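You operate a simulated robot arm through the tools that you are given. There is no shell and no other tool. Be economical: measure what you need, move in short steps, check, and stop when the job is done.

You run a simulated robot arm. Do the job below in one go: nothing can be reset, and whatever is moved stays where it is left.

Task
Take the emptier cylinder off the manifold and feed from the other.
Fine: manifold fan on first. Shut its wheel, let its hose off to 0, lever shut, then park the hose and cap the port. Fan off at the end; the other cylinder stays feeding.
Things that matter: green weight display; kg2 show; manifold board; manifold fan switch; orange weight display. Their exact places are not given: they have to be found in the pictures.

The check looks at the end state, three seconds after you hand in, the way a careful person would. Anything else that was tipped, shoved, dropped, spilled or broken makes it a failure. Lids that push on must go on centred and level and be pressed home; caps that screw on are set level and turned clockwise until they are tight.

Robot
A 6-joint arm with a fingered hand on a trunk, on a base that drives. Base frame: it is fixed to the floor where the robot stands at the start and does not move with it; the origin is under the middle of the robot, x ahead of it, y to its left, z up. Readings come in mm, rad, newtons and seconds.
With the tool pointing down near the work surface it reaches from about 480 to 800 mm from the robot's upright axis, wherever it stands. Its first joint turns from -2.897 to 2.897 rad. Places, roughly: green weight display [600, 300, 1400]; kg2 show [600, -300, 1400]; manifold board [400, 0, 800]; manifold fan switch [600, 0, 1100]; orange weight display [600, -300, 1400]. Payload 4 kg.
Tool frame: the origin (TCP) lies between the finger pads and is the grasp point; the fingertips stand 20 mm ahead of it; z points along the fingers, y is the line along which they close. Largest opening 140 mm; the body of the gripper starts 54 mm behind the TCP. The gripper is a hand of 3 fingers: y runs from the thumb to the fingers, the wrist lies at [0, 0, -215] in the tool frame, and closing takes about 1.5 s.
Orientation is that of the tool frame in the base frame, as a unit quaternion [x, y, z, w]. With the fingers straight down and closing along the base's y, the tool's x points along the base's -x, its y along +y and its z along -z.

Tools
- The arm moves only by the tool servo_tool. Its argument "increments" is a list of rows, each a list of 2 entries, a list of its own where there are three numbers: the shift along the tool's x, y, z in units of 150 mm (1.0 is 150 mm), then the turn, a rotation vector about the tool's x, y, z in units of 60 degrees (1.0 is 60 degrees). In form: [[[x, y, z], [ax, ay, az]], ...]. A call has 1 to 10 rows; each row is the pose to reach, as a shift and turn from the pose commanded when the call began, along the tool's axes at that moment. "fingers" is the opening, from 0 (shut) to 1 (fully open), set as the call begins (left out, the last holds). A call with a number of a shift or a turn outside -1 to 1 is refused whole. A row lasts 0.2 s, in which the tool goes at most 50 mm and 0.15 rad; a call with a longer step from one row to the next is refused whole, and so is a gripper value outside its range. A pose out of reach is approached as far as the arm can. The call stops where the force on the tool passes 40 N (or 10 N more than at its start, if that is more) or the arm is blocked; 0.2 s more then pass. Each finger travels about 45 mm/s and halts on what it meets, pressing with about 27 N; the grip force reading is that of the motor and also rises with nothing between the fingers. The clock runs only during rows and for 0.2 s after the last one: add rows that repeat a pose to give the fingers time. It gives the time, the measured TCP pose, the force on the tool (base axes), the opening and the grip force at its end, in the units of the frame above (readings bear some noise), with the torque about the TCP (base axes, N m) and any sound that the robot's microphone picked up.
- Cameras (640 x 400 px; columns grow to the right, rows downward): "scene" is now at [66.7, 166.1, 1560.1]; the picture's right is [-0.26, -0.97, 0.00], its down [-0.49, 0.13, -0.86] and it looks along [0.83, -0.22, -0.51] (base axes); focal length 214 px, centre (320, 200). "wrist" rides on the gripper at [74, -43, -79] in the tool frame; the picture's right is [0.50, 0.87, 0.00], its down [-0.59, 0.34, -0.73] and it looks along [-0.64, 0.37, 0.68] (tool axes); focal length 275 px, centre (320, 200).
- snapshot(camera): a new picture of that camera. The clock stands still meanwhile.
- lift_body(by): slides the trunk up (or, below 0, down) by that many mm; the arm and the scene camera ride with it, the base frame stays. It gives what a move gives, with no picture.
- roll_base(legs): drives the robot by 1 to 6 legs, each [ahead, left, turn to the left] in mm, mm and rad, along the robot's own axes; the way and the turn of a leg run together, so that a leg with both is an arc; at most 1500 mm and 3.142 rad a leg. The arm and the cameras ride along, it lands a little off, and it stops where it bumps. It gives what a move gives.
- set_fingers(finger1, finger2, thumb_bend): sets how far each is bent, from 0 (flat) to 100 (curled in); at 30 the hand is open as for a grip, at 70 the pads meet at the TCP. One left out holds its place. A second passes; each finger stops where it meets its share of the squeeze, and holds until it gets a number again. A gripper value or a shape takes the hand back. It gives what a move gives, with no picture; readings hold the bend of each and the force on the fingers (four entries, about 0 where the hand has none), thumb and palm.
- hand_shape(shape): the hand has 3 fingers and takes this shape, open, in about a second: jaw (thumb against the fingers, like two jaws); tri (thumb and two fingers); tip (a fingertip pinch); poke (one finger out to press); point (the index stretched); flat (the hand flat); cup (the hand cupped); fist (a fist). The gripper value then closes the fingers along that shape, each until it touches; the sizes above hold for jaw. It gives what a move gives, with no picture.
- turn_head(pan, tilt): turns the head with the scene camera to pan (to the left, within 2.094 rad either way) and tilt (down, from -0.506 to 1.204), counted from straight ahead of the robot. It gives what a move gives.
- measure_at(camera, pixels): there is no depth. For up to 12 entries [column, row, z] of the newest picture of that camera ("zoom" is the newest enlarged one), the place [x, y] in the base frame at which the ray of that pixel passes the height z, good to about 3 mm. The clock stands still meanwhile.
- close_up(camera, box): a new picture of the part [left, top, right, bottom] of that camera's present view, enlarged. The clock stands still meanwhile.
- hand_in(): hands the job in; it is judged then, once.

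Keep the steps short. Do not move on a guess: measure, check each grasp and each placing, and mend mistakes. In all there are 80 turns and 60 pictures (those below and enlarged ones count). Leave the gripper open and the arm clear of the work at the hand-in unless told otherwise, and finish with a single line.

The tools are called after "Request:" as a command line: name --argument value ..., lists and objects as JSON in quotes. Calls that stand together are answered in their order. servo_tool: Moves the arm, as the interface text tells. Its arguments: {"type":"object","properties":{"increments":{"type":"array","items":{"type":"array"}},"fingers":{"type":"number"}},"required":["increments"]} The other tools are called the same way: lift_body (by) slides the trunk up or down; hand_shape (shape) gives the hand a shape; set_fingers (finger1, finger2, thumb_bend) moves the fingers one by one; roll_base (legs) drives the base; turn_head (pan, tilt) turns the head that bears the scene camera; snapshot (camera) takes a picture; measure_at (camera, pixels) gives the place at which the rays of pixels pass given heights; close_up (camera, box) takes an enlarged picture of a part of a camera's view; hand_in () hands the job in.

At the start:

```text
time: 0.0
tool_pos: [471.8, -65.4, 1519.2]
tcp_rot: [0.001, 1.0, 0.0, 0.0]
contact_force: [0.5, -0.4, 0.3]
moment: [-0.03, -0.02, -0.01]
gripper_width: 139.9
grasp_force: 0.1
shape: jaw
bend: [30.0, 30.0, 30.0]
finger forces: [0.1, 0.0, 0.1, 0.0, 0.0, 0.1]
trunk travel left (down, up): [-133.0, 457.0]
robot x, y, heading: [0.5, 5.0, 0.0]
head pan, tilt: [-0.264, 0.536]
```

scene: 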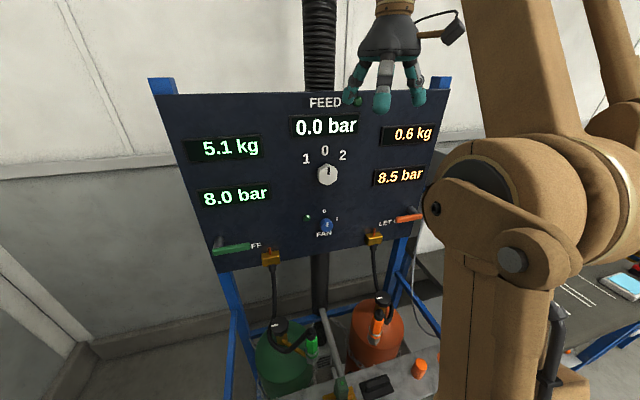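
wrist: 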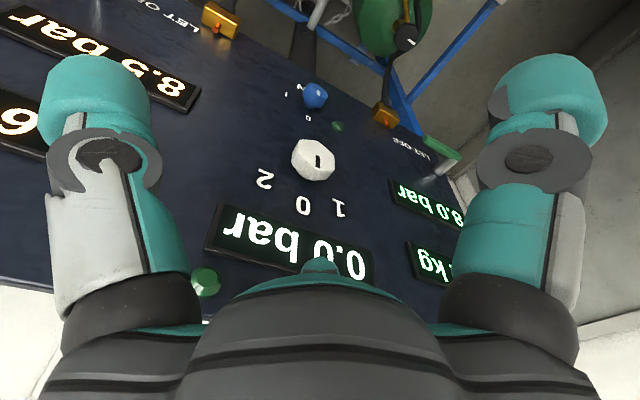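

Green reads 5.1 kg and orange 0.6 kg, with the selector at 0. I'll look closer at the board and at the bench below it before moving.

Request:
close_up --camera "scene" --box '[140, 70, 460, 270]'

Request:
close_up --camera "scene" --box '[220, 230, 460, 400]'

```text
2.00 times, centred on (300, 170) of scene
```

zoom: 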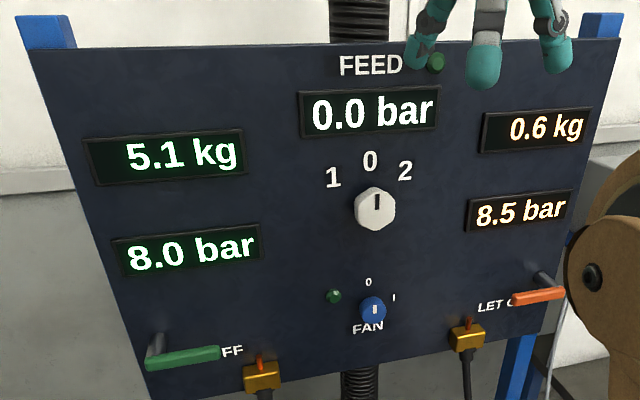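

```text
2.35 times, centred on (340, 315) of scene
```

zoom: 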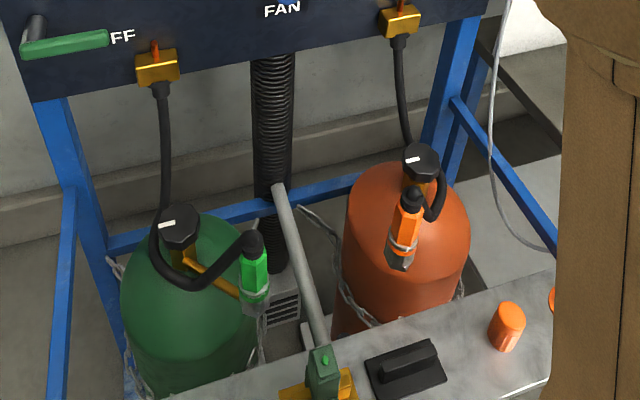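

Orange is at 0.6 kg and so is the emptier one. I still need to see the hoses, caps and park spot. I'll tilt the head down.

Request:
turn_head --pan -0.2 --tilt 1.0

Request:
snapshot --camera "scene"

```text
time: 0.9
tool_pos: [470.9, -65.4, 1518.2]
tcp_rot: [0.001, 1.0, 0.0, 0.0]
contact_force: [-0.9, 0.0, 0.8]
moment: [-0.01, 0.02, -0.03]
gripper_width: 139.5
grasp_force: 0.1
shape: jaw
bend: [30.0, 30.0, 30.0]
finger forces: [0.0, 0.0, 0.1, 0.0, 0.1, 0.0]
trunk travel left (down, up): [-133.0, 457.0]
robot x, y, heading: [-2.2, -2.9, -0.003]
head pan, tilt: [-0.201, 1.0]
```

```text
55 pictures are left
```

scene: 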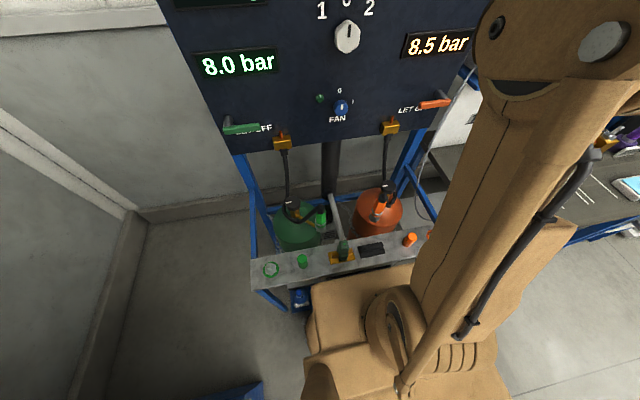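

Request:
close_up --camera "scene" --box '[230, 170, 450, 310]'

Request:
measure_at --camera "scene" --pixels '[[341, 107, 1100], [341, 107, 1050], [348, 36, 1250], [391, 126, 1000], [410, 240, 700], [410, 240, 600], [378, 195, 700], [272, 269, 600], [340, 105, 1000]]'

```text
2.86 times, centred on (340, 240) of scene
```

zoom: 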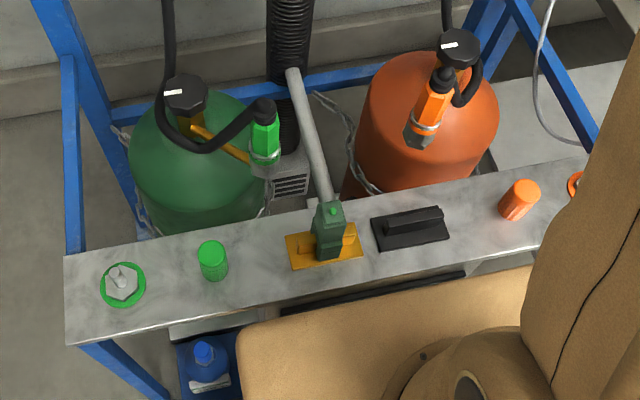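

```text
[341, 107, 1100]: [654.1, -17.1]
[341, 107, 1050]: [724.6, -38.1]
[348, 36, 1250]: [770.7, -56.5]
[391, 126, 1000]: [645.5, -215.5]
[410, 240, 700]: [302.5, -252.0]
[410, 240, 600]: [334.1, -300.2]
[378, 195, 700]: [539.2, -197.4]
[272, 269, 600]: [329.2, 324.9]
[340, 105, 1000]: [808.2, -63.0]
```

The shelf shows green cap, green park stud, orange cap and a partly hidden orange park stud. The robot stands too close for downward work on the shelf. I'll back up 250 mm, which also gives a second view for triangulation.

Request:
roll_base --legs '[[-250, 0, 0]]'

Request:
turn_head --pan -0.2 --tilt 0.75

Request:
snapshot --camera "scene"

Request:
snapshot --camera "wrist"

```text
time: 2.7
tool_pos: [227.7, -65.1, 1518.7]
tcp_rot: [-0.001, 1.0, -0.001, 0.0]
contact_force: [-1.1, -0.3, -0.2]
moment: [0.03, 0.0, 0.05]
gripper_width: 140.2
grasp_force: 0.1
shape: jaw
bend: [30.0, 30.0, 30.0]
finger forces: [0.0, 0.0, 0.0, 0.0, 0.0, 0.1]
trunk travel left (down, up): [-133.0, 457.0]
robot x, y, heading: [-243.1, 2.4, 0.001]
head pan, tilt: [-0.201, 1.0]
```

```text
time: 3.5
tool_pos: [228.8, -65.1, 1517.2]
tcp_rot: [-0.001, 1.0, 0.0, 0.0]
contact_force: [-1.3, -0.1, 0.9]
moment: [-0.04, -0.03, 0.01]
gripper_width: 139.7
grasp_force: 0.1
shape: jaw
bend: [30.0, 30.0, 30.0]
finger forces: [0.0, 0.1, 0.0, 0.1, 0.1, 0.0]
trunk travel left (down, up): [-133.0, 457.0]
robot x, y, heading: [-244.1, 2.5, -0.0]
head pan, tilt: [-0.201, 0.75]
```

```text
53 pictures are left
```

scene: 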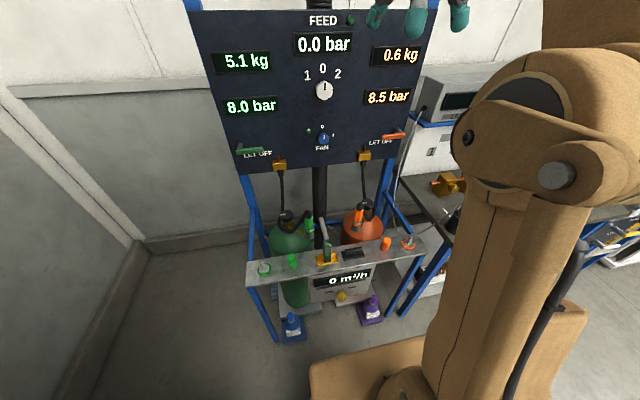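

```text
52 pictures are left
```

wrist: 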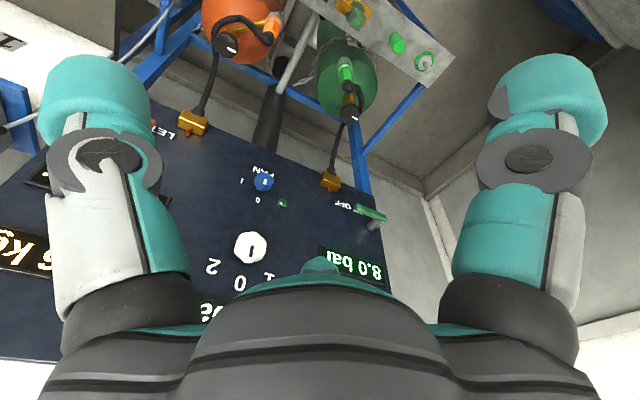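

Now there's a clear view. I'll enlarge the shelf and cylinders and measure the key points from both cameras to get their heights.

Request:
close_up --camera "scene" --box '[240, 180, 440, 310]'

Request:
measure_at --camera "scene" --pixels '[[324, 90, 1300], [323, 138, 1100], [386, 243, 700], [386, 243, 600], [364, 205, 700], [364, 205, 800], [409, 243, 700], [409, 243, 600], [404, 136, 1100], [264, 268, 600], [293, 261, 600], [286, 214, 700]]'

Request:
measure_at --camera "wrist" --pixels '[[250, 248, 1300], [264, 181, 1100], [425, 61, 600], [397, 42, 600], [350, 113, 700], [350, 113, 800], [226, 45, 700], [226, 45, 800], [193, 122, 1000], [370, 213, 1100], [425, 61, 700], [397, 42, 700]]'

```text
3.08 times, centred on (340, 245) of scene
```

zoom: 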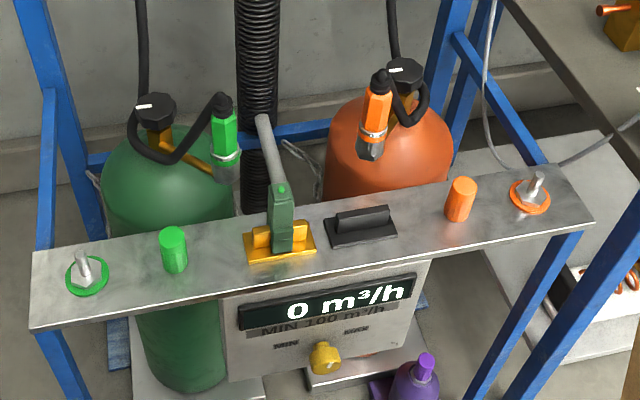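

```text
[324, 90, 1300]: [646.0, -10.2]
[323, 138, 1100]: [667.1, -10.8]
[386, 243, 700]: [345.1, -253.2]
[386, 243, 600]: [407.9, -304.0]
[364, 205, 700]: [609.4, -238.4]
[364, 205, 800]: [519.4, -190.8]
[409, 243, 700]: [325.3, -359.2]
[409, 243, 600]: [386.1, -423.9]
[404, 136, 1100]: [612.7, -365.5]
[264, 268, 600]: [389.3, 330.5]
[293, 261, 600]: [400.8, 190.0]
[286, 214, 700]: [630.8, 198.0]
```

```text
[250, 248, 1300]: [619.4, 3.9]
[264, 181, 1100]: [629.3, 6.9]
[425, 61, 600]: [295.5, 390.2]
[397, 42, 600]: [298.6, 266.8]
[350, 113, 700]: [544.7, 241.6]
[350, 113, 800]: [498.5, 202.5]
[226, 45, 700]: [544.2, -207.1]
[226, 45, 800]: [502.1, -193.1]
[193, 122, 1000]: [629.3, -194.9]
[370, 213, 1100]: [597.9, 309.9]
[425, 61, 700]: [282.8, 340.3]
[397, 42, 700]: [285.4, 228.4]
```

Triangulated: fan knob at about (596, 0, 1137), selector at about (590, 0, 1322), shelf at z≈785 with orange cap at about (284, -204) and orange stud at about (267, -298). A flow display reads 0 m³/h (MIN 100). The fan comes first, so I'm turning the tool to point forward while moving ahead.

Request:
servo_tool --increments '[[[-0.1, 0.03, 0.1], [0, -0.1, 0]], [[-0.2, 0.06, 0.2], [0, -0.2, 0]], [[-0.3, 0.1, 0.3], [0, -0.3, 0]], [[-0.4, 0.14, 0.4], [0, -0.4, 0]], [[-0.5, 0.2, 0.5], [0, -0.5, 0]], [[-0.6, 0.25, 0.6], [0, -0.6, 0]], [[-0.7, 0.3, 0.7], [0, -0.7, 0]], [[-0.8, 0.35, 0.8], [0, -0.8, 0]], [[-0.9, 0.4, 0.9], [0, -0.9, 0]], [[-1.0, 0.43, 1.0], [0, -1.0, 0]]]'

```text
time: 5.7
tool_pos: [381.0, 0.9, 1366.7]
tcp_rot: [0.0, 0.866, 0.0, 0.501]
contact_force: [0.2, 0.0, 0.6]
moment: [0.03, -0.02, -0.02]
gripper_width: 140.1
grasp_force: 0.0
shape: jaw
bend: [30.0, 30.0, 30.0]
finger forces: [0.0, 0.0, 0.0, 0.1, 0.0, 0.0]
trunk travel left (down, up): [-133.0, 457.0]
robot x, y, heading: [-243.7, 3.4, 0.004]
head pan, tilt: [-0.201, 0.75]
```

Next, finish the turn and drop toward the fan knob, staying about 130 mm short of it.

Request:
servo_tool --increments '[[[0.12, 0, 0.14], [0, -0.08, 0]], [[0.24, 0, 0.27], [0, -0.16, 0]], [[0.36, 0, 0.4], [0, -0.24, 0]], [[0.48, 0, 0.54], [0, -0.32, 0]], [[0.6, 0, 0.67], [0, -0.4, 0]], [[0.72, 0, 0.8], [0, -0.45, 0]], [[0.84, 0, 0.94], [0, -0.5, 0]]]'

Request:
snapshot --camera "wrist"

Request:
snapshot --camera "scene"

```text
time: 7.3
tool_pos: [440.8, 0.3, 1189.0]
tcp_rot: [0.001, 0.707, -0.001, 0.707]
contact_force: [-0.1, 0.3, 0.1]
moment: [-0.02, 0.02, 0.0]
gripper_width: 140.0
grasp_force: 0.0
shape: jaw
bend: [30.0, 30.0, 30.0]
finger forces: [0.0, 0.0, 0.0, 0.0, 0.1, 0.0]
trunk travel left (down, up): [-133.0, 457.0]
robot x, y, heading: [-247.9, -2.0, -0.001]
head pan, tilt: [-0.201, 0.75]
```

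```text
50 pictures are left
```

wrist: 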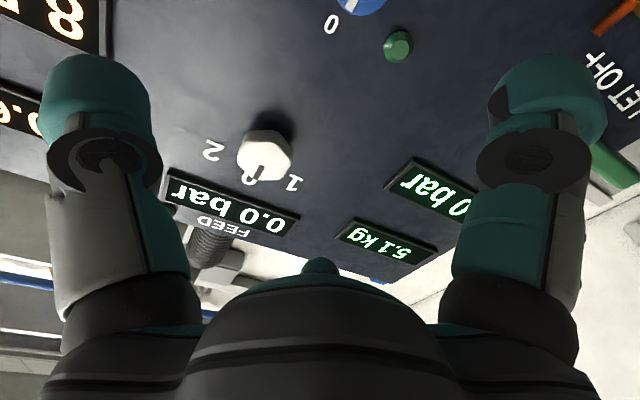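

```text
49 pictures are left
```

scene: 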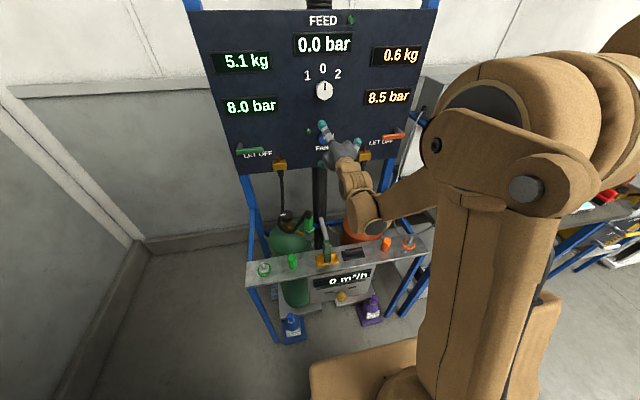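

The tool now points straight ahead at (441, 0, 1189). Refined: selector face at about (607, 0, 1312), fan knob near z≈1131. I'll go down and slightly forward with the fingers narrowed, and look at the fan knob.

Request:
servo_tool --increments '[[[0.13, 0, 0.09], [0, 0, 0]], [[0.26, 0, 0.18], [0, 0, 0]], [[0.387, 0, 0.26], [0, 0, 0]], [[0.387, 0, 0.26], [0, 0, 0]], [[0.387, 0, 0.26], [0, 0, 0]], [[0.387, 0, 0.26], [0, 0, 0]]]' --fingers 0.48

Request:
snapshot --camera "wrist"

```text
time: 8.7
tool_pos: [477.7, 1.6, 1132.9]
tcp_rot: [-0.001, 0.707, 0.001, 0.707]
contact_force: [-0.2, -0.4, -0.2]
moment: [-0.05, -0.01, 0.03]
gripper_width: 67.6
grasp_force: 0.1
shape: jaw
bend: [35.0, 35.0, 34.0]
finger forces: [0.0, 0.0, 0.1, 0.0, 0.1, 0.1]
trunk travel left (down, up): [-133.0, 457.0]
robot x, y, heading: [-241.0, 2.3, 0.003]
head pan, tilt: [-0.201, 0.75]
```

```text
48 pictures are left
```

wrist: 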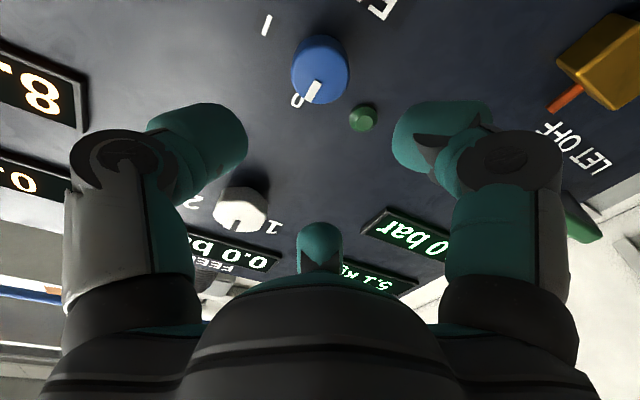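

The fan knob sits at pixel (320, 68), which gives about (600, 0, 1129). Its pointer is at 0, and "1" is clockwise of it. I'll advance so the fingertips straddle it.

Request:
servo_tool --increments '[[[0.026, -0.012, 0.15], [0, 0, 0]], [[0.026, -0.012, 0.3], [0, 0, 0]], [[0.026, -0.012, 0.45], [0, 0, 0]], [[0.026, -0.012, 0.6], [0, 0, 0]], [[0.026, -0.012, 0.7], [0, 0, 0]], [[0.026, -0.012, 0.76], [0, 0, 0]]]'

Request:
snapshot --camera "wrist"

Request:
close_up --camera "scene" --box '[260, 90, 420, 190]'

```text
time: 10.1
tool_pos: [595.2, -2.3, 1127.5]
tcp_rot: [0.0, 0.707, 0.0, 0.707]
contact_force: [0.0, 0.0, -0.1]
moment: [-0.04, -0.02, 0.0]
gripper_width: 67.6
grasp_force: 0.1
shape: jaw
bend: [35.0, 35.0, 34.0]
finger forces: [0.1, 0.0, 0.0, 0.1, 0.0, 0.1]
trunk travel left (down, up): [-133.0, 457.0]
robot x, y, heading: [-244.4, 0.1, 0.005]
head pan, tilt: [-0.201, 0.75]
```

```text
47 pictures are left
```

wrist: 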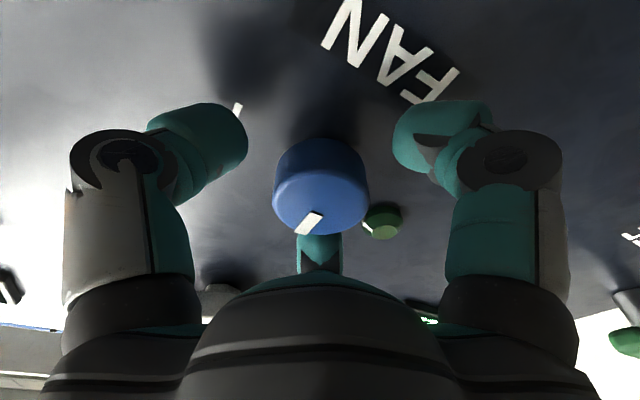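

```text
4.00 times, centred on (340, 140) of scene
```

zoom: 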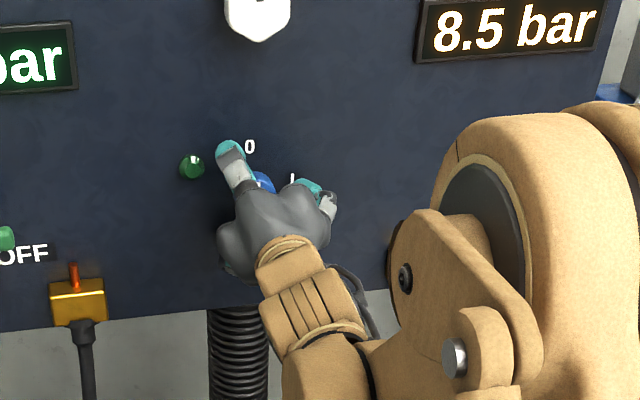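

The knob is centred between the three fingers, so I'll close on it.

Request:
servo_tool --increments '[[[0, 0, 0], [0, 0, 0]], [[0, 0, 0], [0, 0, 0]], [[0, 0, 0], [0, 0, 0]], [[0, 0, 0], [0, 0, 0]], [[0, 0, 0], [0, 0, 0]]]' --fingers 0

Request:
snapshot --camera "wrist"

```text
time: 11.3
tool_pos: [595.2, -1.6, 1128.1]
tcp_rot: [0.001, 0.707, -0.001, 0.707]
contact_force: [6.6, -0.7, 1.5]
moment: [0.04, -0.03, -0.01]
gripper_width: 35.4
grasp_force: 26.7
shape: jaw
bend: [47.0, 44.0, 46.0]
finger forces: [21.5, 24.1, 0.1, 0.0, 22.4, 0.0]
trunk travel left (down, up): [-133.0, 457.0]
robot x, y, heading: [-246.2, -4.0, 0.001]
head pan, tilt: [-0.201, 0.75]
```

```text
45 pictures are left
```

wrist: 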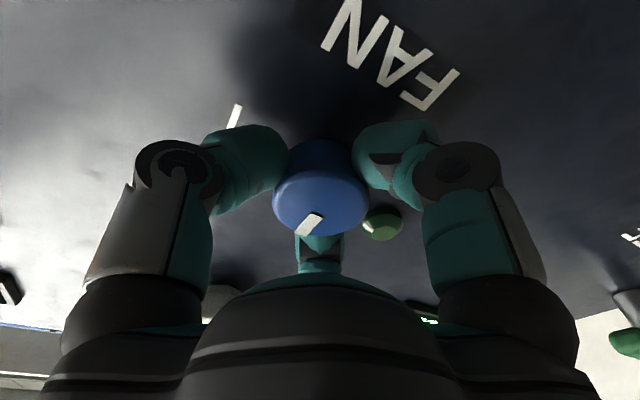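

All three fingers are on it at about 22 N each. I'll turn it clockwise (about +z of the tool) by 60°.

Request:
servo_tool --increments '[[[0, 0, 0], [0, 0, 0.1]], [[0, 0, 0], [0, 0, 0.2]], [[0, 0, 0], [0, 0, 0.3]], [[0, 0, 0], [0, 0, 0.4]], [[0, 0, 0], [0, 0, 0.5]], [[0, 0, 0], [0, 0, 0.6]], [[0, 0, 0], [0, 0, 0.7]], [[0, 0, 0], [0, 0, 0.8]], [[0, 0, 0], [0, 0, 0.9]], [[0, 0, 0], [0, 0, 1.0]]]'

Request:
snapshot --camera "scene"

```text
time: 13.5
tool_pos: [592.6, 0.2, 1125.6]
tcp_rot: [0.353, 0.612, 0.354, 0.612]
contact_force: [25.2, 11.5, 15.8]
moment: [-0.04, -0.13, 0.11]
gripper_width: 33.5
grasp_force: 26.7
shape: jaw
bend: [47.0, 44.0, 48.0]
finger forces: [20.3, 20.8, 0.1, 0.0, 15.8, 0.0]
trunk travel left (down, up): [-133.0, 457.0]
robot x, y, heading: [-245.2, 4.9, -0.001]
head pan, tilt: [-0.201, 0.75]
```

```text
44 pictures are left
```

scene: 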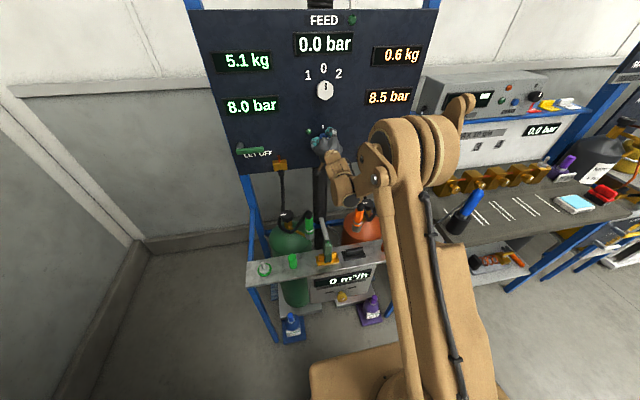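

The flow still reads 0 m³/h. I'll open the fingers, back off and look at the knob.

Request:
servo_tool --increments '[[[0, 0, 0], [0, 0, 0]], [[0, 0, 0], [0, 0, 0]], [[0, 0, 0], [0, 0, 0]], [[0, 0, 0], [0, 0, 0]], [[0, 0, -0.1], [0, 0, 0]], [[0, 0, -0.3], [0, 0, 0]]]' --fingers 0.48

Request:
snapshot --camera "wrist"

Request:
close_up --camera "scene" --box '[270, 100, 390, 310]'

```text
time: 14.9
tool_pos: [546.6, -1.7, 1128.0]
tcp_rot: [0.353, 0.611, 0.354, 0.613]
contact_force: [-0.5, -0.2, 0.9]
moment: [0.01, 0.0, -0.01]
gripper_width: 67.1
grasp_force: 0.0
shape: jaw
bend: [35.0, 35.0, 34.0]
finger forces: [0.0, 0.0, 0.0, 0.0, 0.0, 0.0]
trunk travel left (down, up): [-133.0, 457.0]
robot x, y, heading: [-242.2, 0.4, -0.002]
head pan, tilt: [-0.201, 0.75]
```

```text
43 pictures are left
```

wrist: 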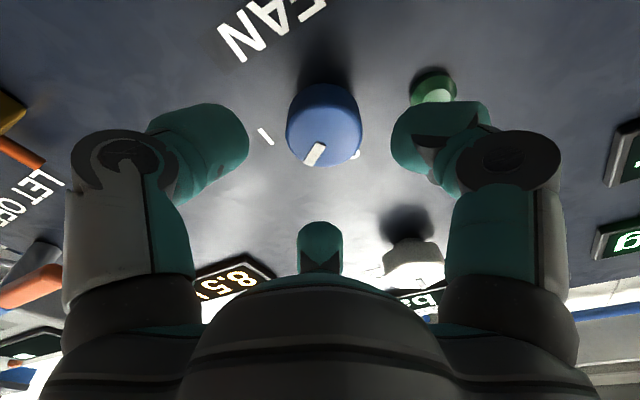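

```text
1.90 times, centred on (330, 205) of scene
```

zoom: 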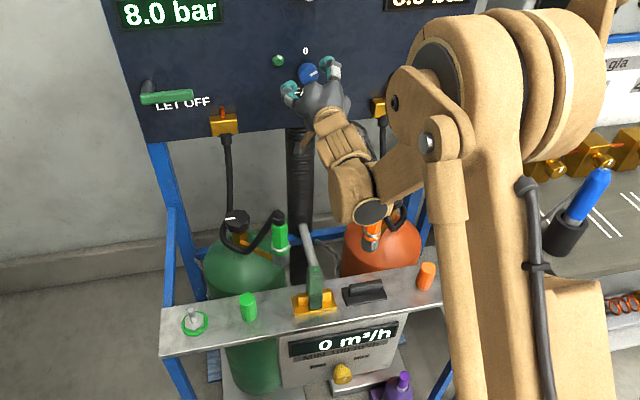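

Measured: "0" lies straight above the knob and "1" is exactly 90° to the right. The knob has turned 60°, so it needs 30° more. I'll regrip and finish.

Request:
servo_tool --increments '[[[0, 0, 0.16], [0, 0, 0]], [[0, 0, 0.32], [0, 0, 0]], [[0, 0, 0.32], [0, 0, 0]]]'

Request:
servo_tool --increments '[[[0, 0, 0], [0, 0, 0]], [[0, 0, 0], [0, 0, 0]], [[0, 0, 0], [0, 0, 0]], [[0, 0, 0], [0, 0, 0]], [[0, 0, 0], [0, 0, 0]], [[0, 0, 0], [0, 0, 0.1]], [[0, 0, 0], [0, 0, 0.2]], [[0, 0, 0], [0, 0, 0.3]], [[0, 0, 0], [0, 0, 0.4]], [[0, 0, 0], [0, 0, 0.53]]]' --fingers 0

Request:
servo_tool --increments '[[[0, 0, 0], [0, 0, 0]], [[0, 0, 0], [0, 0, 0]], [[0, 0, 0], [0, 0, 0]], [[0, 0, 0], [0, 0, 0]], [[0, 0, -0.15], [0, 0, 0]], [[0, 0, -0.4], [0, 0, 0]], [[0, 0, -0.7], [0, 0, 0]]]' --fingers 0.48

Request:
close_up --camera "scene" --box '[270, 100, 390, 310]'

```text
time: 15.7
tool_pos: [593.1, -2.6, 1128.6]
tcp_rot: [0.353, 0.612, 0.354, 0.613]
contact_force: [-0.5, -0.8, 0.0]
moment: [0.0, 0.0, -0.01]
gripper_width: 66.8
grasp_force: 0.0
shape: jaw
bend: [35.0, 35.0, 34.0]
finger forces: [0.0, 0.0, 0.0, 0.0, 0.0, 0.1]
trunk travel left (down, up): [-133.0, 457.0]
robot x, y, heading: [-244.2, -0.9, 0.003]
head pan, tilt: [-0.201, 0.75]
```

```text
time: 17.9
tool_pos: [593.1, -1.4, 1124.9]
tcp_rot: [0.507, 0.491, 0.509, 0.492]
contact_force: [11.9, 3.2, 12.3]
moment: [-0.34, -0.13, 0.03]
gripper_width: 34.5
grasp_force: 26.8
shape: jaw
bend: [44.0, 46.0, 48.0]
finger forces: [25.0, 20.9, 0.1, 0.1, 20.2, 0.1]
trunk travel left (down, up): [-133.0, 457.0]
robot x, y, heading: [-245.8, 0.5, 0.004]
head pan, tilt: [-0.201, 0.75]
```

```text
time: 19.5
tool_pos: [486.2, -2.3, 1128.0]
tcp_rot: [0.507, 0.492, 0.508, 0.492]
contact_force: [-0.1, -0.2, 0.0]
moment: [-0.02, -0.04, 0.0]
gripper_width: 66.9
grasp_force: 0.0
shape: jaw
bend: [35.0, 35.0, 34.0]
finger forces: [0.0, 0.0, 0.0, 0.1, 0.1, 0.0]
trunk travel left (down, up): [-133.0, 457.0]
robot x, y, heading: [-241.9, 3.1, 0.005]
head pan, tilt: [-0.201, 0.75]
```

```text
1.90 times, centred on (330, 205) of scene
```

zoom: 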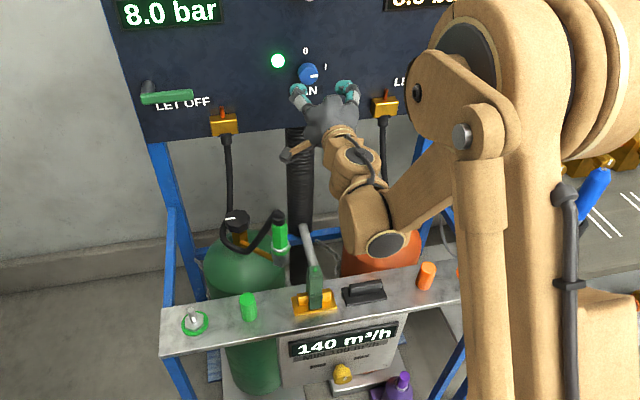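

The fan is running: lamp lit, 140 m³/h. While the tool is at the board I'll go to the selector knob at about (607, 0, 1312) to set feed to 1 (green). Moving up in two calls with the fingers a bit wider.

Request:
servo_tool --increments '[[[0, 0.2, 0], [0, 0, 0]], [[0, 0.4, 0], [0, 0, 0]], [[0, 0.6, 0], [0, 0, 0]], [[0, 0.8, 0], [0, 0, -0.01]], [[0, 0.93, 0], [0, 0, -0.03]]]' --fingers 0.6

Request:
servo_tool --increments '[[[0, 0.15, 0], [0, 0, 0]], [[0, 0.3, 0], [0, 0, 0]], [[0, 0.3, 0], [0, 0, 0]]]'

Request:
snapshot --camera "wrist"

```text
time: 20.7
tool_pos: [488.2, -8.7, 1266.6]
tcp_rot: [0.5, 0.501, 0.5, 0.499]
contact_force: [-0.1, -0.6, 0.2]
moment: [0.01, 0.03, 0.0]
gripper_width: 83.5
grasp_force: 0.0
shape: jaw
bend: [30.0, 30.0, 29.0]
finger forces: [0.1, 0.0, 0.0, 0.0, 0.1, 0.1]
trunk travel left (down, up): [-133.0, 457.0]
robot x, y, heading: [-244.2, -0.9, -0.001]
head pan, tilt: [-0.201, 0.75]
```

```text
time: 21.5
tool_pos: [489.1, -9.1, 1310.0]
tcp_rot: [0.5, 0.5, 0.501, 0.499]
contact_force: [-0.3, -0.3, 0.5]
moment: [-0.03, -0.01, -0.02]
gripper_width: 83.7
grasp_force: 0.0
shape: jaw
bend: [30.0, 30.0, 29.0]
finger forces: [0.1, 0.0, 0.0, 0.1, 0.1, 0.0]
trunk travel left (down, up): [-133.0, 457.0]
robot x, y, heading: [-243.4, -0.6, 0.004]
head pan, tilt: [-0.201, 0.75]
```

```text
40 pictures are left
```

wrist: 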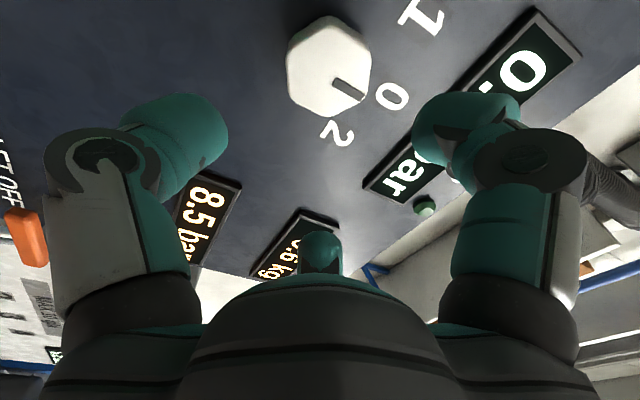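

The selector face measures about (600, 2, 1310). Labels 1 and 2 sit about 50° either side of 0. I'll shift 10 mm left and advance around it.

Request:
servo_tool --increments '[[[0.07, 0, 0.15], [0, 0, 0]], [[0.07, 0, 0.3], [0, 0, 0]], [[0.07, 0, 0.45], [0, 0, 0]], [[0.07, 0, 0.6], [0, 0, 0]], [[0.07, 0, 0.7], [0, 0, 0]]]'

Request:
servo_tool --increments '[[[0, 0, 0], [0, 0, 0]], [[0, 0, 0], [0, 0, 0]], [[0, 0, 0], [0, 0, 0]], [[0, 0, 0], [0, 0, 0]], [[0, 0, 0], [0, 0, 0]]]' --fingers 0

Request:
servo_tool --increments '[[[0, 0, 0], [0, 0, -0.1]], [[0, 0, 0], [0, 0, -0.2]], [[0, 0, 0], [0, 0, -0.3]], [[0, 0, 0], [0, 0, -0.4]], [[0, 0, 0], [0, 0, -0.5]], [[0, 0, 0], [0, 0, -0.6]], [[0, 0, 0], [0, 0, -0.7]], [[0, 0, 0], [0, 0, -0.8]], [[0, 0, 0], [0, 0, -0.85]]]'

Request:
snapshot --camera "wrist"

Request:
close_up --camera "scene" --box '[190, 0, 450, 170]'

```text
time: 22.7
tool_pos: [593.1, 2.9, 1312.2]
tcp_rot: [0.501, 0.5, 0.5, 0.499]
contact_force: [0.5, 0.3, 0.7]
moment: [0.0, 0.03, 0.01]
gripper_width: 83.5
grasp_force: 0.0
shape: jaw
bend: [30.0, 30.0, 29.0]
finger forces: [0.0, 0.0, 0.1, 0.0, 0.1, 0.0]
trunk travel left (down, up): [-133.0, 457.0]
robot x, y, heading: [-239.7, -1.8, 0.003]
head pan, tilt: [-0.201, 0.75]
```

```text
time: 23.9
tool_pos: [594.2, 2.8, 1312.4]
tcp_rot: [0.5, 0.501, 0.5, 0.5]
contact_force: [5.0, -0.4, 2.1]
moment: [-0.02, 0.05, -0.03]
gripper_width: 52.7
grasp_force: 27.8
shape: jaw
bend: [42.0, 39.0, 37.0]
finger forces: [23.4, 23.6, 0.0, 0.1, 24.4, 0.1]
trunk travel left (down, up): [-133.0, 457.0]
robot x, y, heading: [-244.7, -0.4, 0.0]
head pan, tilt: [-0.201, 0.75]
```

```text
time: 25.9
tool_pos: [595.3, 3.3, 1310.5]
tcp_rot: [0.236, 0.667, 0.237, 0.666]
contact_force: [-6.1, 0.0, -15.3]
moment: [2.03, 0.25, -0.07]
gripper_width: 53.2
grasp_force: 27.5
shape: jaw
bend: [42.0, 40.0, 37.0]
finger forces: [27.7, 24.7, 0.0, 0.0, 34.3, 0.1]
trunk travel left (down, up): [-133.0, 457.0]
robot x, y, heading: [-244.2, -2.2, 0.002]
head pan, tilt: [-0.201, 0.75]
```

```text
39 pictures are left
```

wrist: 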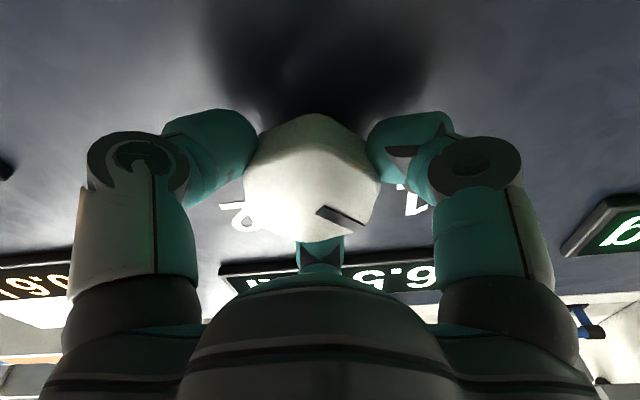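

```text
2.35 times, centred on (320, 85) of scene
```

zoom: 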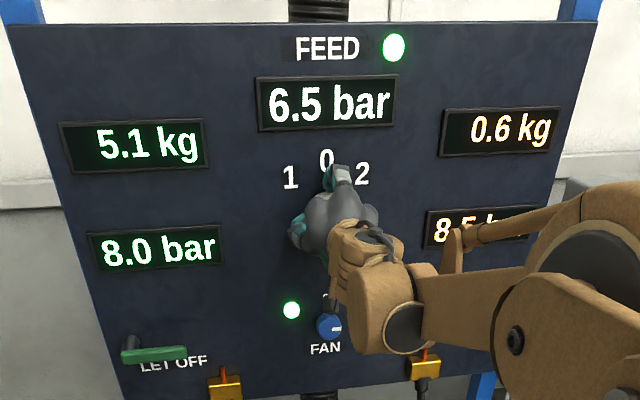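

The feed lamp is lit and feed reads 6.5 bar, with 2 Nm at the stop. I'll release and back away.

Request:
servo_tool --increments '[[[0, 0, 0], [0, 0, 0]], [[0, 0, 0], [0, 0, 0]], [[0, 0, 0], [0, 0, 0]], [[0, 0, 0], [0, 0, 0]], [[0, 0, -0.15], [0, 0, 0]], [[0, 0, -0.4], [0, 0, 0]], [[0, 0, -0.7], [0, 0, 0]], [[0, 0, -1], [0, 0, 0]]]' --fingers 0.65

Request:
snapshot --camera "scene"

```text
time: 27.7
tool_pos: [443.5, 3.9, 1314.1]
tcp_rot: [0.236, 0.667, 0.236, 0.666]
contact_force: [0.0, 0.9, 0.1]
moment: [0.03, -0.02, 0.0]
gripper_width: 90.5
grasp_force: 0.0
shape: jaw
bend: [29.0, 29.0, 27.0]
finger forces: [0.1, 0.0, 0.0, 0.0, 0.0, 0.1]
trunk travel left (down, up): [-133.0, 457.0]
robot x, y, heading: [-243.9, -1.3, -0.001]
head pan, tilt: [-0.201, 0.75]
```

```text
37 pictures are left
```

scene: 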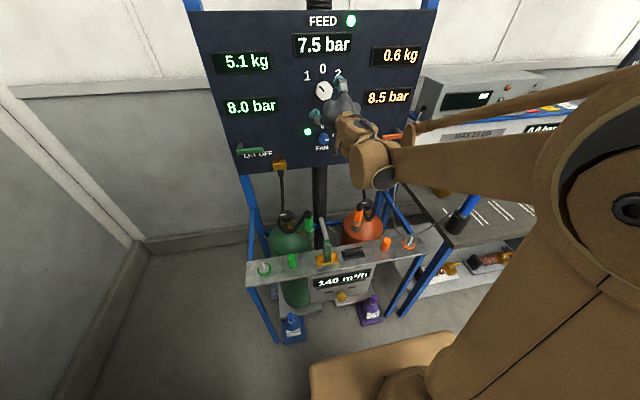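

Feed is at 7.5 bar and rising, and the fan is at 140. Next is the orange wheel. I'll turn the tool back downward while moving to the right, in two calls.

Request:
servo_tool --increments '[[[0, -0.12, -0.02], [0.0786, 0.0971, 0]], [[0, -0.24, -0.04], [0.1572, 0.1942, 0]], [[0, -0.36, -0.06], [0.236, 0.291, 0]], [[0, -0.48, -0.08], [0.3145, 0.3885, 0]], [[0, -0.61, -0.1], [0.393, 0.4856, 0]], [[0, -0.73, -0.12], [0.472, 0.583, 0]], [[0, -0.853, -0.133], [0.566, 0.699, 0]]]'

Request:
servo_tool --increments '[[[0, 0, 0], [0.0786, 0.0971, 0]], [[0, 0, 0], [0.1572, 0.1942, 0]], [[0, 0, 0], [0.236, 0.291, 0]], [[0, 0, 0], [0.3145, 0.3885, 0]], [[0, 0, 0], [0.3774, 0.4662, 0]]]'

```text
refused: row 7 steps farther than a row can; nothing moved
```

```text
time: 28.9
tool_pos: [443.6, 3.0, 1313.2]
tcp_rot: [0.297, 0.841, 0.151, 0.427]
contact_force: [0.1, -0.1, 0.1]
moment: [0.0, 0.0, 0.0]
gripper_width: 90.7
grasp_force: 0.1
shape: jaw
bend: [28.0, 28.0, 27.0]
finger forces: [0.0, 0.1, 0.0, 0.1, 0.0, 0.0]
out of reach, approached as far as the arm can: row 1
trunk travel left (down, up): [-133.0, 457.0]
robot x, y, heading: [-242.8, 0.2, -0.006]
head pan, tilt: [-0.201, 0.75]
```

One call was refused for step size, and the other rotated the tool part of the way in place. It still needs 54°. I'll continue with smaller steps plus the sideways move.

Request:
servo_tool --increments '[[[-0.015, -0.116, 0.03], [0.0707, 0.0874, 0]], [[-0.03, -0.232, 0.06], [0.1415, 0.1748, 0]], [[-0.045, -0.348, 0.09], [0.2122, 0.2622, 0]], [[-0.06, -0.464, 0.12], [0.283, 0.3496, 0]], [[-0.075, -0.58, 0.145], [0.3537, 0.437, 0]], [[-0.09, -0.7, 0.175], [0.4245, 0.5244, 0]], [[-0.105, -0.815, 0.205], [0.495, 0.612, 0]], [[-0.12, -0.93, 0.233], [0.566, 0.699, 0]]]'

```text
time: 30.7
tool_pos: [428.0, -116.0, 1228.0]
tcp_rot: [0.334, 0.943, 0.0, -0.001]
contact_force: [-0.2, -1.4, 0.5]
moment: [0.01, -0.02, -0.01]
gripper_width: 90.7
grasp_force: 0.1
shape: jaw
bend: [28.0, 28.0, 27.0]
finger forces: [0.1, 0.1, 0.0, 0.0, 0.1, 0.1]
trunk travel left (down, up): [-133.0, 457.0]
robot x, y, heading: [-239.8, 3.0, -0.001]
head pan, tilt: [-0.201, 0.75]
```

Tool is vertical now. I'll lower to about z=1080 and look at the cylinder top with the wrist camera.

Request:
servo_tool --increments '[[[0.04, -0.06, 0.25], [0, 0, 0]], [[0.08, -0.15, 0.5], [0, 0, 0]], [[0.1, -0.25, 0.75], [0, 0, 0]], [[0.11, -0.385, 1.0], [0, 0, 0]]]'

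Request:
snapshot --camera "wrist"

Request:
close_up --camera "scene" --box '[320, 180, 440, 260]'

```text
time: 31.7
tool_pos: [377.9, -150.5, 1080.4]
tcp_rot: [0.332, 0.943, -0.001, 0.001]
contact_force: [0.1, -0.9, 0.5]
moment: [0.0, -0.03, 0.02]
gripper_width: 90.4
grasp_force: 0.1
shape: jaw
bend: [28.0, 28.0, 27.0]
finger forces: [0.0, 0.0, 0.0, 0.0, 0.0, 0.0]
trunk travel left (down, up): [-133.0, 457.0]
robot x, y, heading: [-242.8, -2.9, -0.003]
head pan, tilt: [-0.201, 0.75]
```

```text
36 pictures are left
```

wrist: 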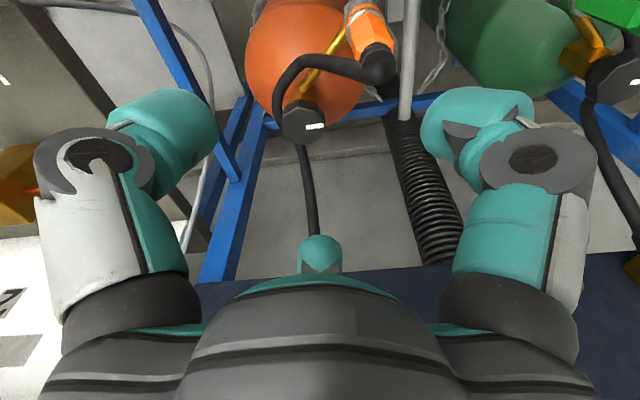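

```text
5.00 times, centred on (380, 220) of scene
```

zoom: 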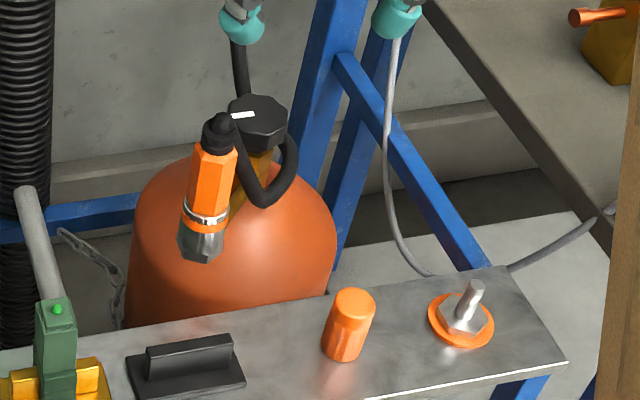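

Request:
measure_at --camera "wrist" --pixels '[[303, 120, 850], [303, 120, 800], [380, 62, 850], [380, 62, 800]]'

Request:
measure_at --camera "zoom" --pixels '[[258, 110, 850], [258, 110, 800], [220, 126, 850], [220, 126, 800], [354, 298, 850], [354, 298, 800], [477, 284, 850], [477, 284, 800], [462, 320, 790]]'

```text
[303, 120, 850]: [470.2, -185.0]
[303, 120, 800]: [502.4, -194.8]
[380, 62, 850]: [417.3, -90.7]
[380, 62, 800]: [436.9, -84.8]
```

```text
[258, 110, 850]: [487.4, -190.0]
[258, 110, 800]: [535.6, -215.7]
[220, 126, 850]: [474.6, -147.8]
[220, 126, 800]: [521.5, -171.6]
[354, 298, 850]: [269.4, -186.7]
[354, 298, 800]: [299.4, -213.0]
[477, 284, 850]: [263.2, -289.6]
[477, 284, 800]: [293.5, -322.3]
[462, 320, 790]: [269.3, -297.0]
```

Wheel is near (443, -172, ~890) and the coupling top near (376, -100, 953). I'll move above the wheel, staying over the coupling's height, with the fingers turned so the coupling lies in a gap.

Request:
servo_tool --increments '[[[-0.15, 0.05, 0.15], [0, 0, 0.05]], [[-0.3, 0.1, 0.3], [0, 0, 0.1]], [[-0.427, 0.161, 0.45], [0, 0, 0.133]], [[-0.427, 0.161, 0.633], [0, 0, 0.133]]]' --fingers 0.65

Request:
snapshot --camera "wrist"

Request:
close_up --camera "scene" --box '[320, 150, 440, 230]'

```text
time: 32.7
tool_pos: [443.4, -173.8, 982.5]
tcp_rot: [0.398, 0.917, 0.001, -0.001]
contact_force: [0.2, 0.0, -0.8]
moment: [-0.01, 0.01, -0.01]
gripper_width: 90.7
grasp_force: 0.1
shape: jaw
bend: [28.0, 28.0, 27.0]
finger forces: [0.0, 0.1, 0.0, 0.1, 0.1, 0.1]
trunk travel left (down, up): [-133.0, 457.0]
robot x, y, heading: [-241.6, 2.8, 0.001]
head pan, tilt: [-0.201, 0.75]
```

```text
34 pictures are left
```

wrist: 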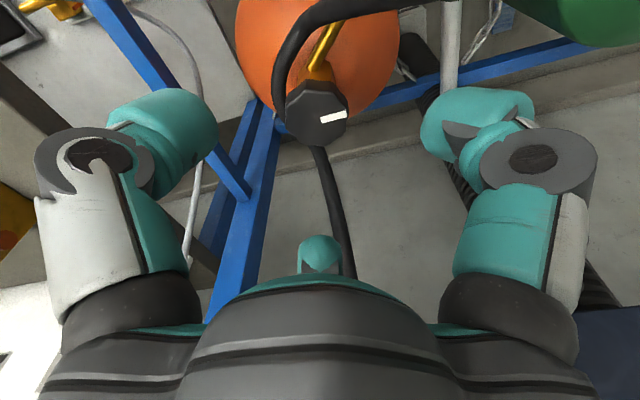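

```text
5.00 times, centred on (380, 190) of scene
```

zoom: 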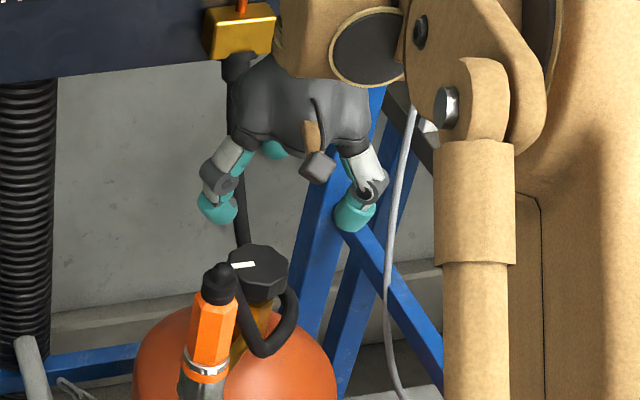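

Combining three rays, the wheel top is about (463, -181, ~872). I'll centre over it, lower to z=905, and check.

Request:
servo_tool --increments '[[[-0.06, 0.03, 0.15], [0, 0, 0]], [[-0.124, 0.063, 0.35], [0, 0, 0]], [[-0.124, 0.063, 0.52], [0, 0, 0]]]'

Request:
snapshot --camera "wrist"

Request:
close_up --camera "scene" --box '[330, 170, 420, 230]'

```text
time: 33.5
tool_pos: [465.2, -178.6, 906.6]
tcp_rot: [0.397, 0.918, 0.0, 0.001]
contact_force: [0.0, -0.3, -0.2]
moment: [0.0, -0.01, 0.0]
gripper_width: 91.1
grasp_force: 0.0
shape: jaw
bend: [28.0, 28.0, 27.0]
finger forces: [0.0, 0.0, 0.0, 0.0, 0.0, 0.0]
trunk travel left (down, up): [-133.0, 457.0]
robot x, y, heading: [-240.0, -1.1, 0.005]
head pan, tilt: [-0.201, 0.75]
```

```text
32 pictures are left
```

wrist: 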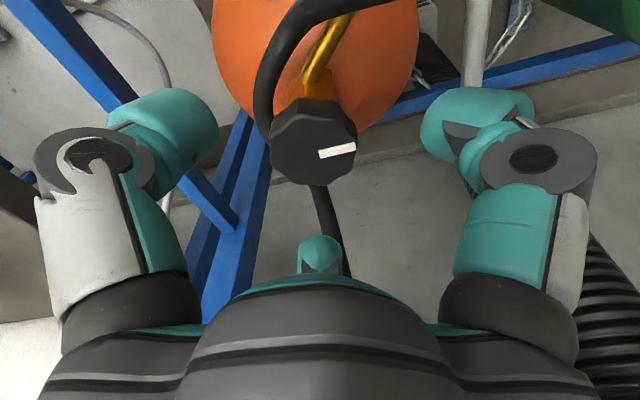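

```text
6.67 times, centred on (375, 200) of scene
```

zoom: 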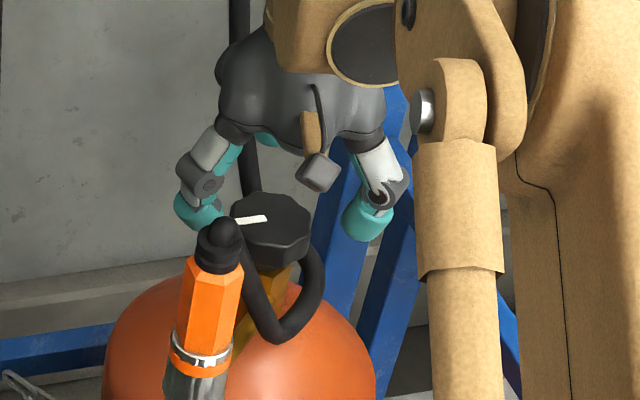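

The wheel top lies on the tool axis at about z≈871, 3 mm to the right. The hose hugs the wheel's -y side, so I'll turn the hand slightly to put it in a finger gap, then lower and close.

Request:
servo_tool --increments '[[[-0.015, -0.013, 0.08], [0, 0, 0.08]], [[-0.015, -0.013, 0.16], [0, 0, 0.16]], [[-0.015, -0.013, 0.225], [0, 0, 0.17]]]'

Request:
servo_tool --increments '[[[0, 0, 0], [0, 0, 0]], [[0, 0, 0], [0, 0, 0]], [[0, 0, 0], [0, 0, 0]], [[0, 0, 0], [0, 0, 0]], [[0, 0, 0], [0, 0, 0]], [[0, 0, 0], [0, 0, 0]]]' --fingers 0

Request:
snapshot --camera "wrist"

```text
time: 34.3
tool_pos: [466.2, -182.5, 872.6]
tcp_rot: [0.477, 0.879, 0.0, 0.0]
contact_force: [0.5, 0.3, -0.2]
moment: [0.02, 0.02, -0.02]
gripper_width: 90.7
grasp_force: 0.1
shape: jaw
bend: [28.0, 28.0, 27.0]
finger forces: [0.0, 0.0, 0.0, 0.0, 0.0, 0.1]
trunk travel left (down, up): [-133.0, 457.0]
robot x, y, heading: [-243.2, -0.8, -0.0]
head pan, tilt: [-0.201, 0.75]
```

```text
time: 35.7
tool_pos: [465.0, -182.0, 871.7]
tcp_rot: [0.478, 0.878, 0.0, 0.0]
contact_force: [-0.8, -0.2, 0.0]
moment: [0.01, 0.02, -0.02]
gripper_width: 0.1
grasp_force: 19.0
shape: jaw
bend: [72.0, 72.0, 70.0]
finger forces: [0.1, 0.0, 0.0, 0.1, 0.0, 0.1]
trunk travel left (down, up): [-133.0, 457.0]
robot x, y, heading: [-245.3, -2.6, 0.0]
head pan, tilt: [-0.201, 0.75]
```

```text
30 pictures are left
```

wrist: 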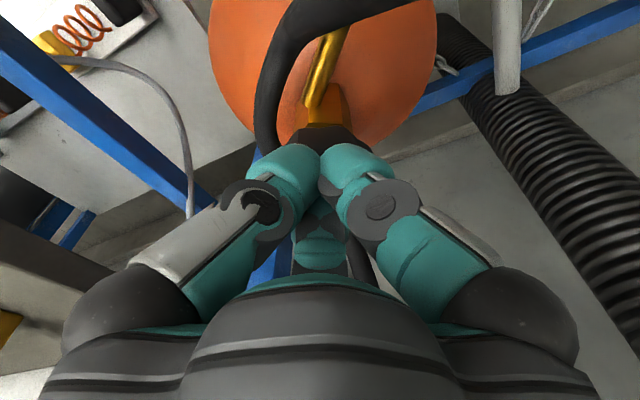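

The fingers closed on nothing, so the wheel is lower than estimated. I'll reopen and re-measure from here.

Request:
servo_tool --increments '[[[0, 0, 0], [0, 0, 0]], [[0, 0, 0], [0, 0, 0]], [[0, 0, 0], [0, 0, 0]], [[0, 0, 0], [0, 0, 0]], [[0, 0, 0], [0, 0, 0]], [[0, 0, 0], [0, 0, 0]]]' --fingers 0.65

Request:
snapshot --camera "wrist"

Request:
close_up --camera "scene" --box '[330, 170, 420, 230]'

```text
time: 37.1
tool_pos: [465.4, -180.3, 872.0]
tcp_rot: [0.478, 0.878, 0.0, 0.0]
contact_force: [-0.5, -0.2, 0.2]
moment: [-0.03, -0.01, 0.03]
gripper_width: 91.0
grasp_force: 0.1
shape: jaw
bend: [29.0, 29.0, 27.0]
finger forces: [0.0, 0.0, 0.0, 0.0, 0.1, 0.0]
trunk travel left (down, up): [-133.0, 457.0]
robot x, y, heading: [-245.4, 2.1, -0.003]
head pan, tilt: [-0.201, 0.75]
```

```text
29 pictures are left
```

wrist: 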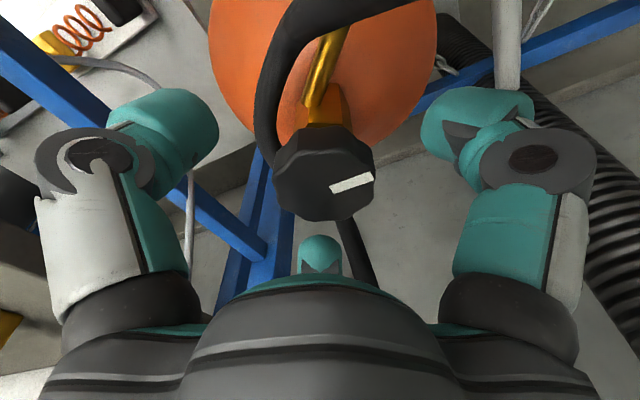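

```text
6.67 times, centred on (375, 200) of scene
```

zoom: 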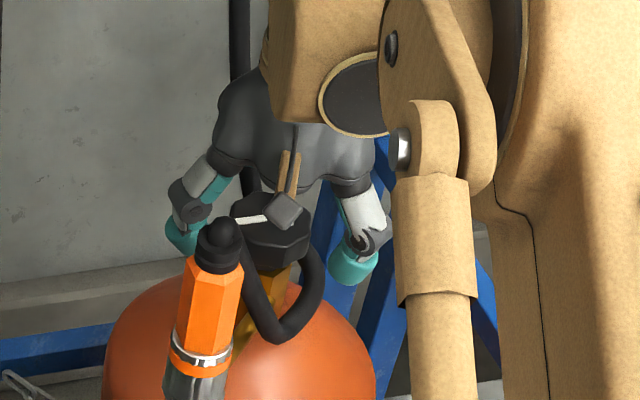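

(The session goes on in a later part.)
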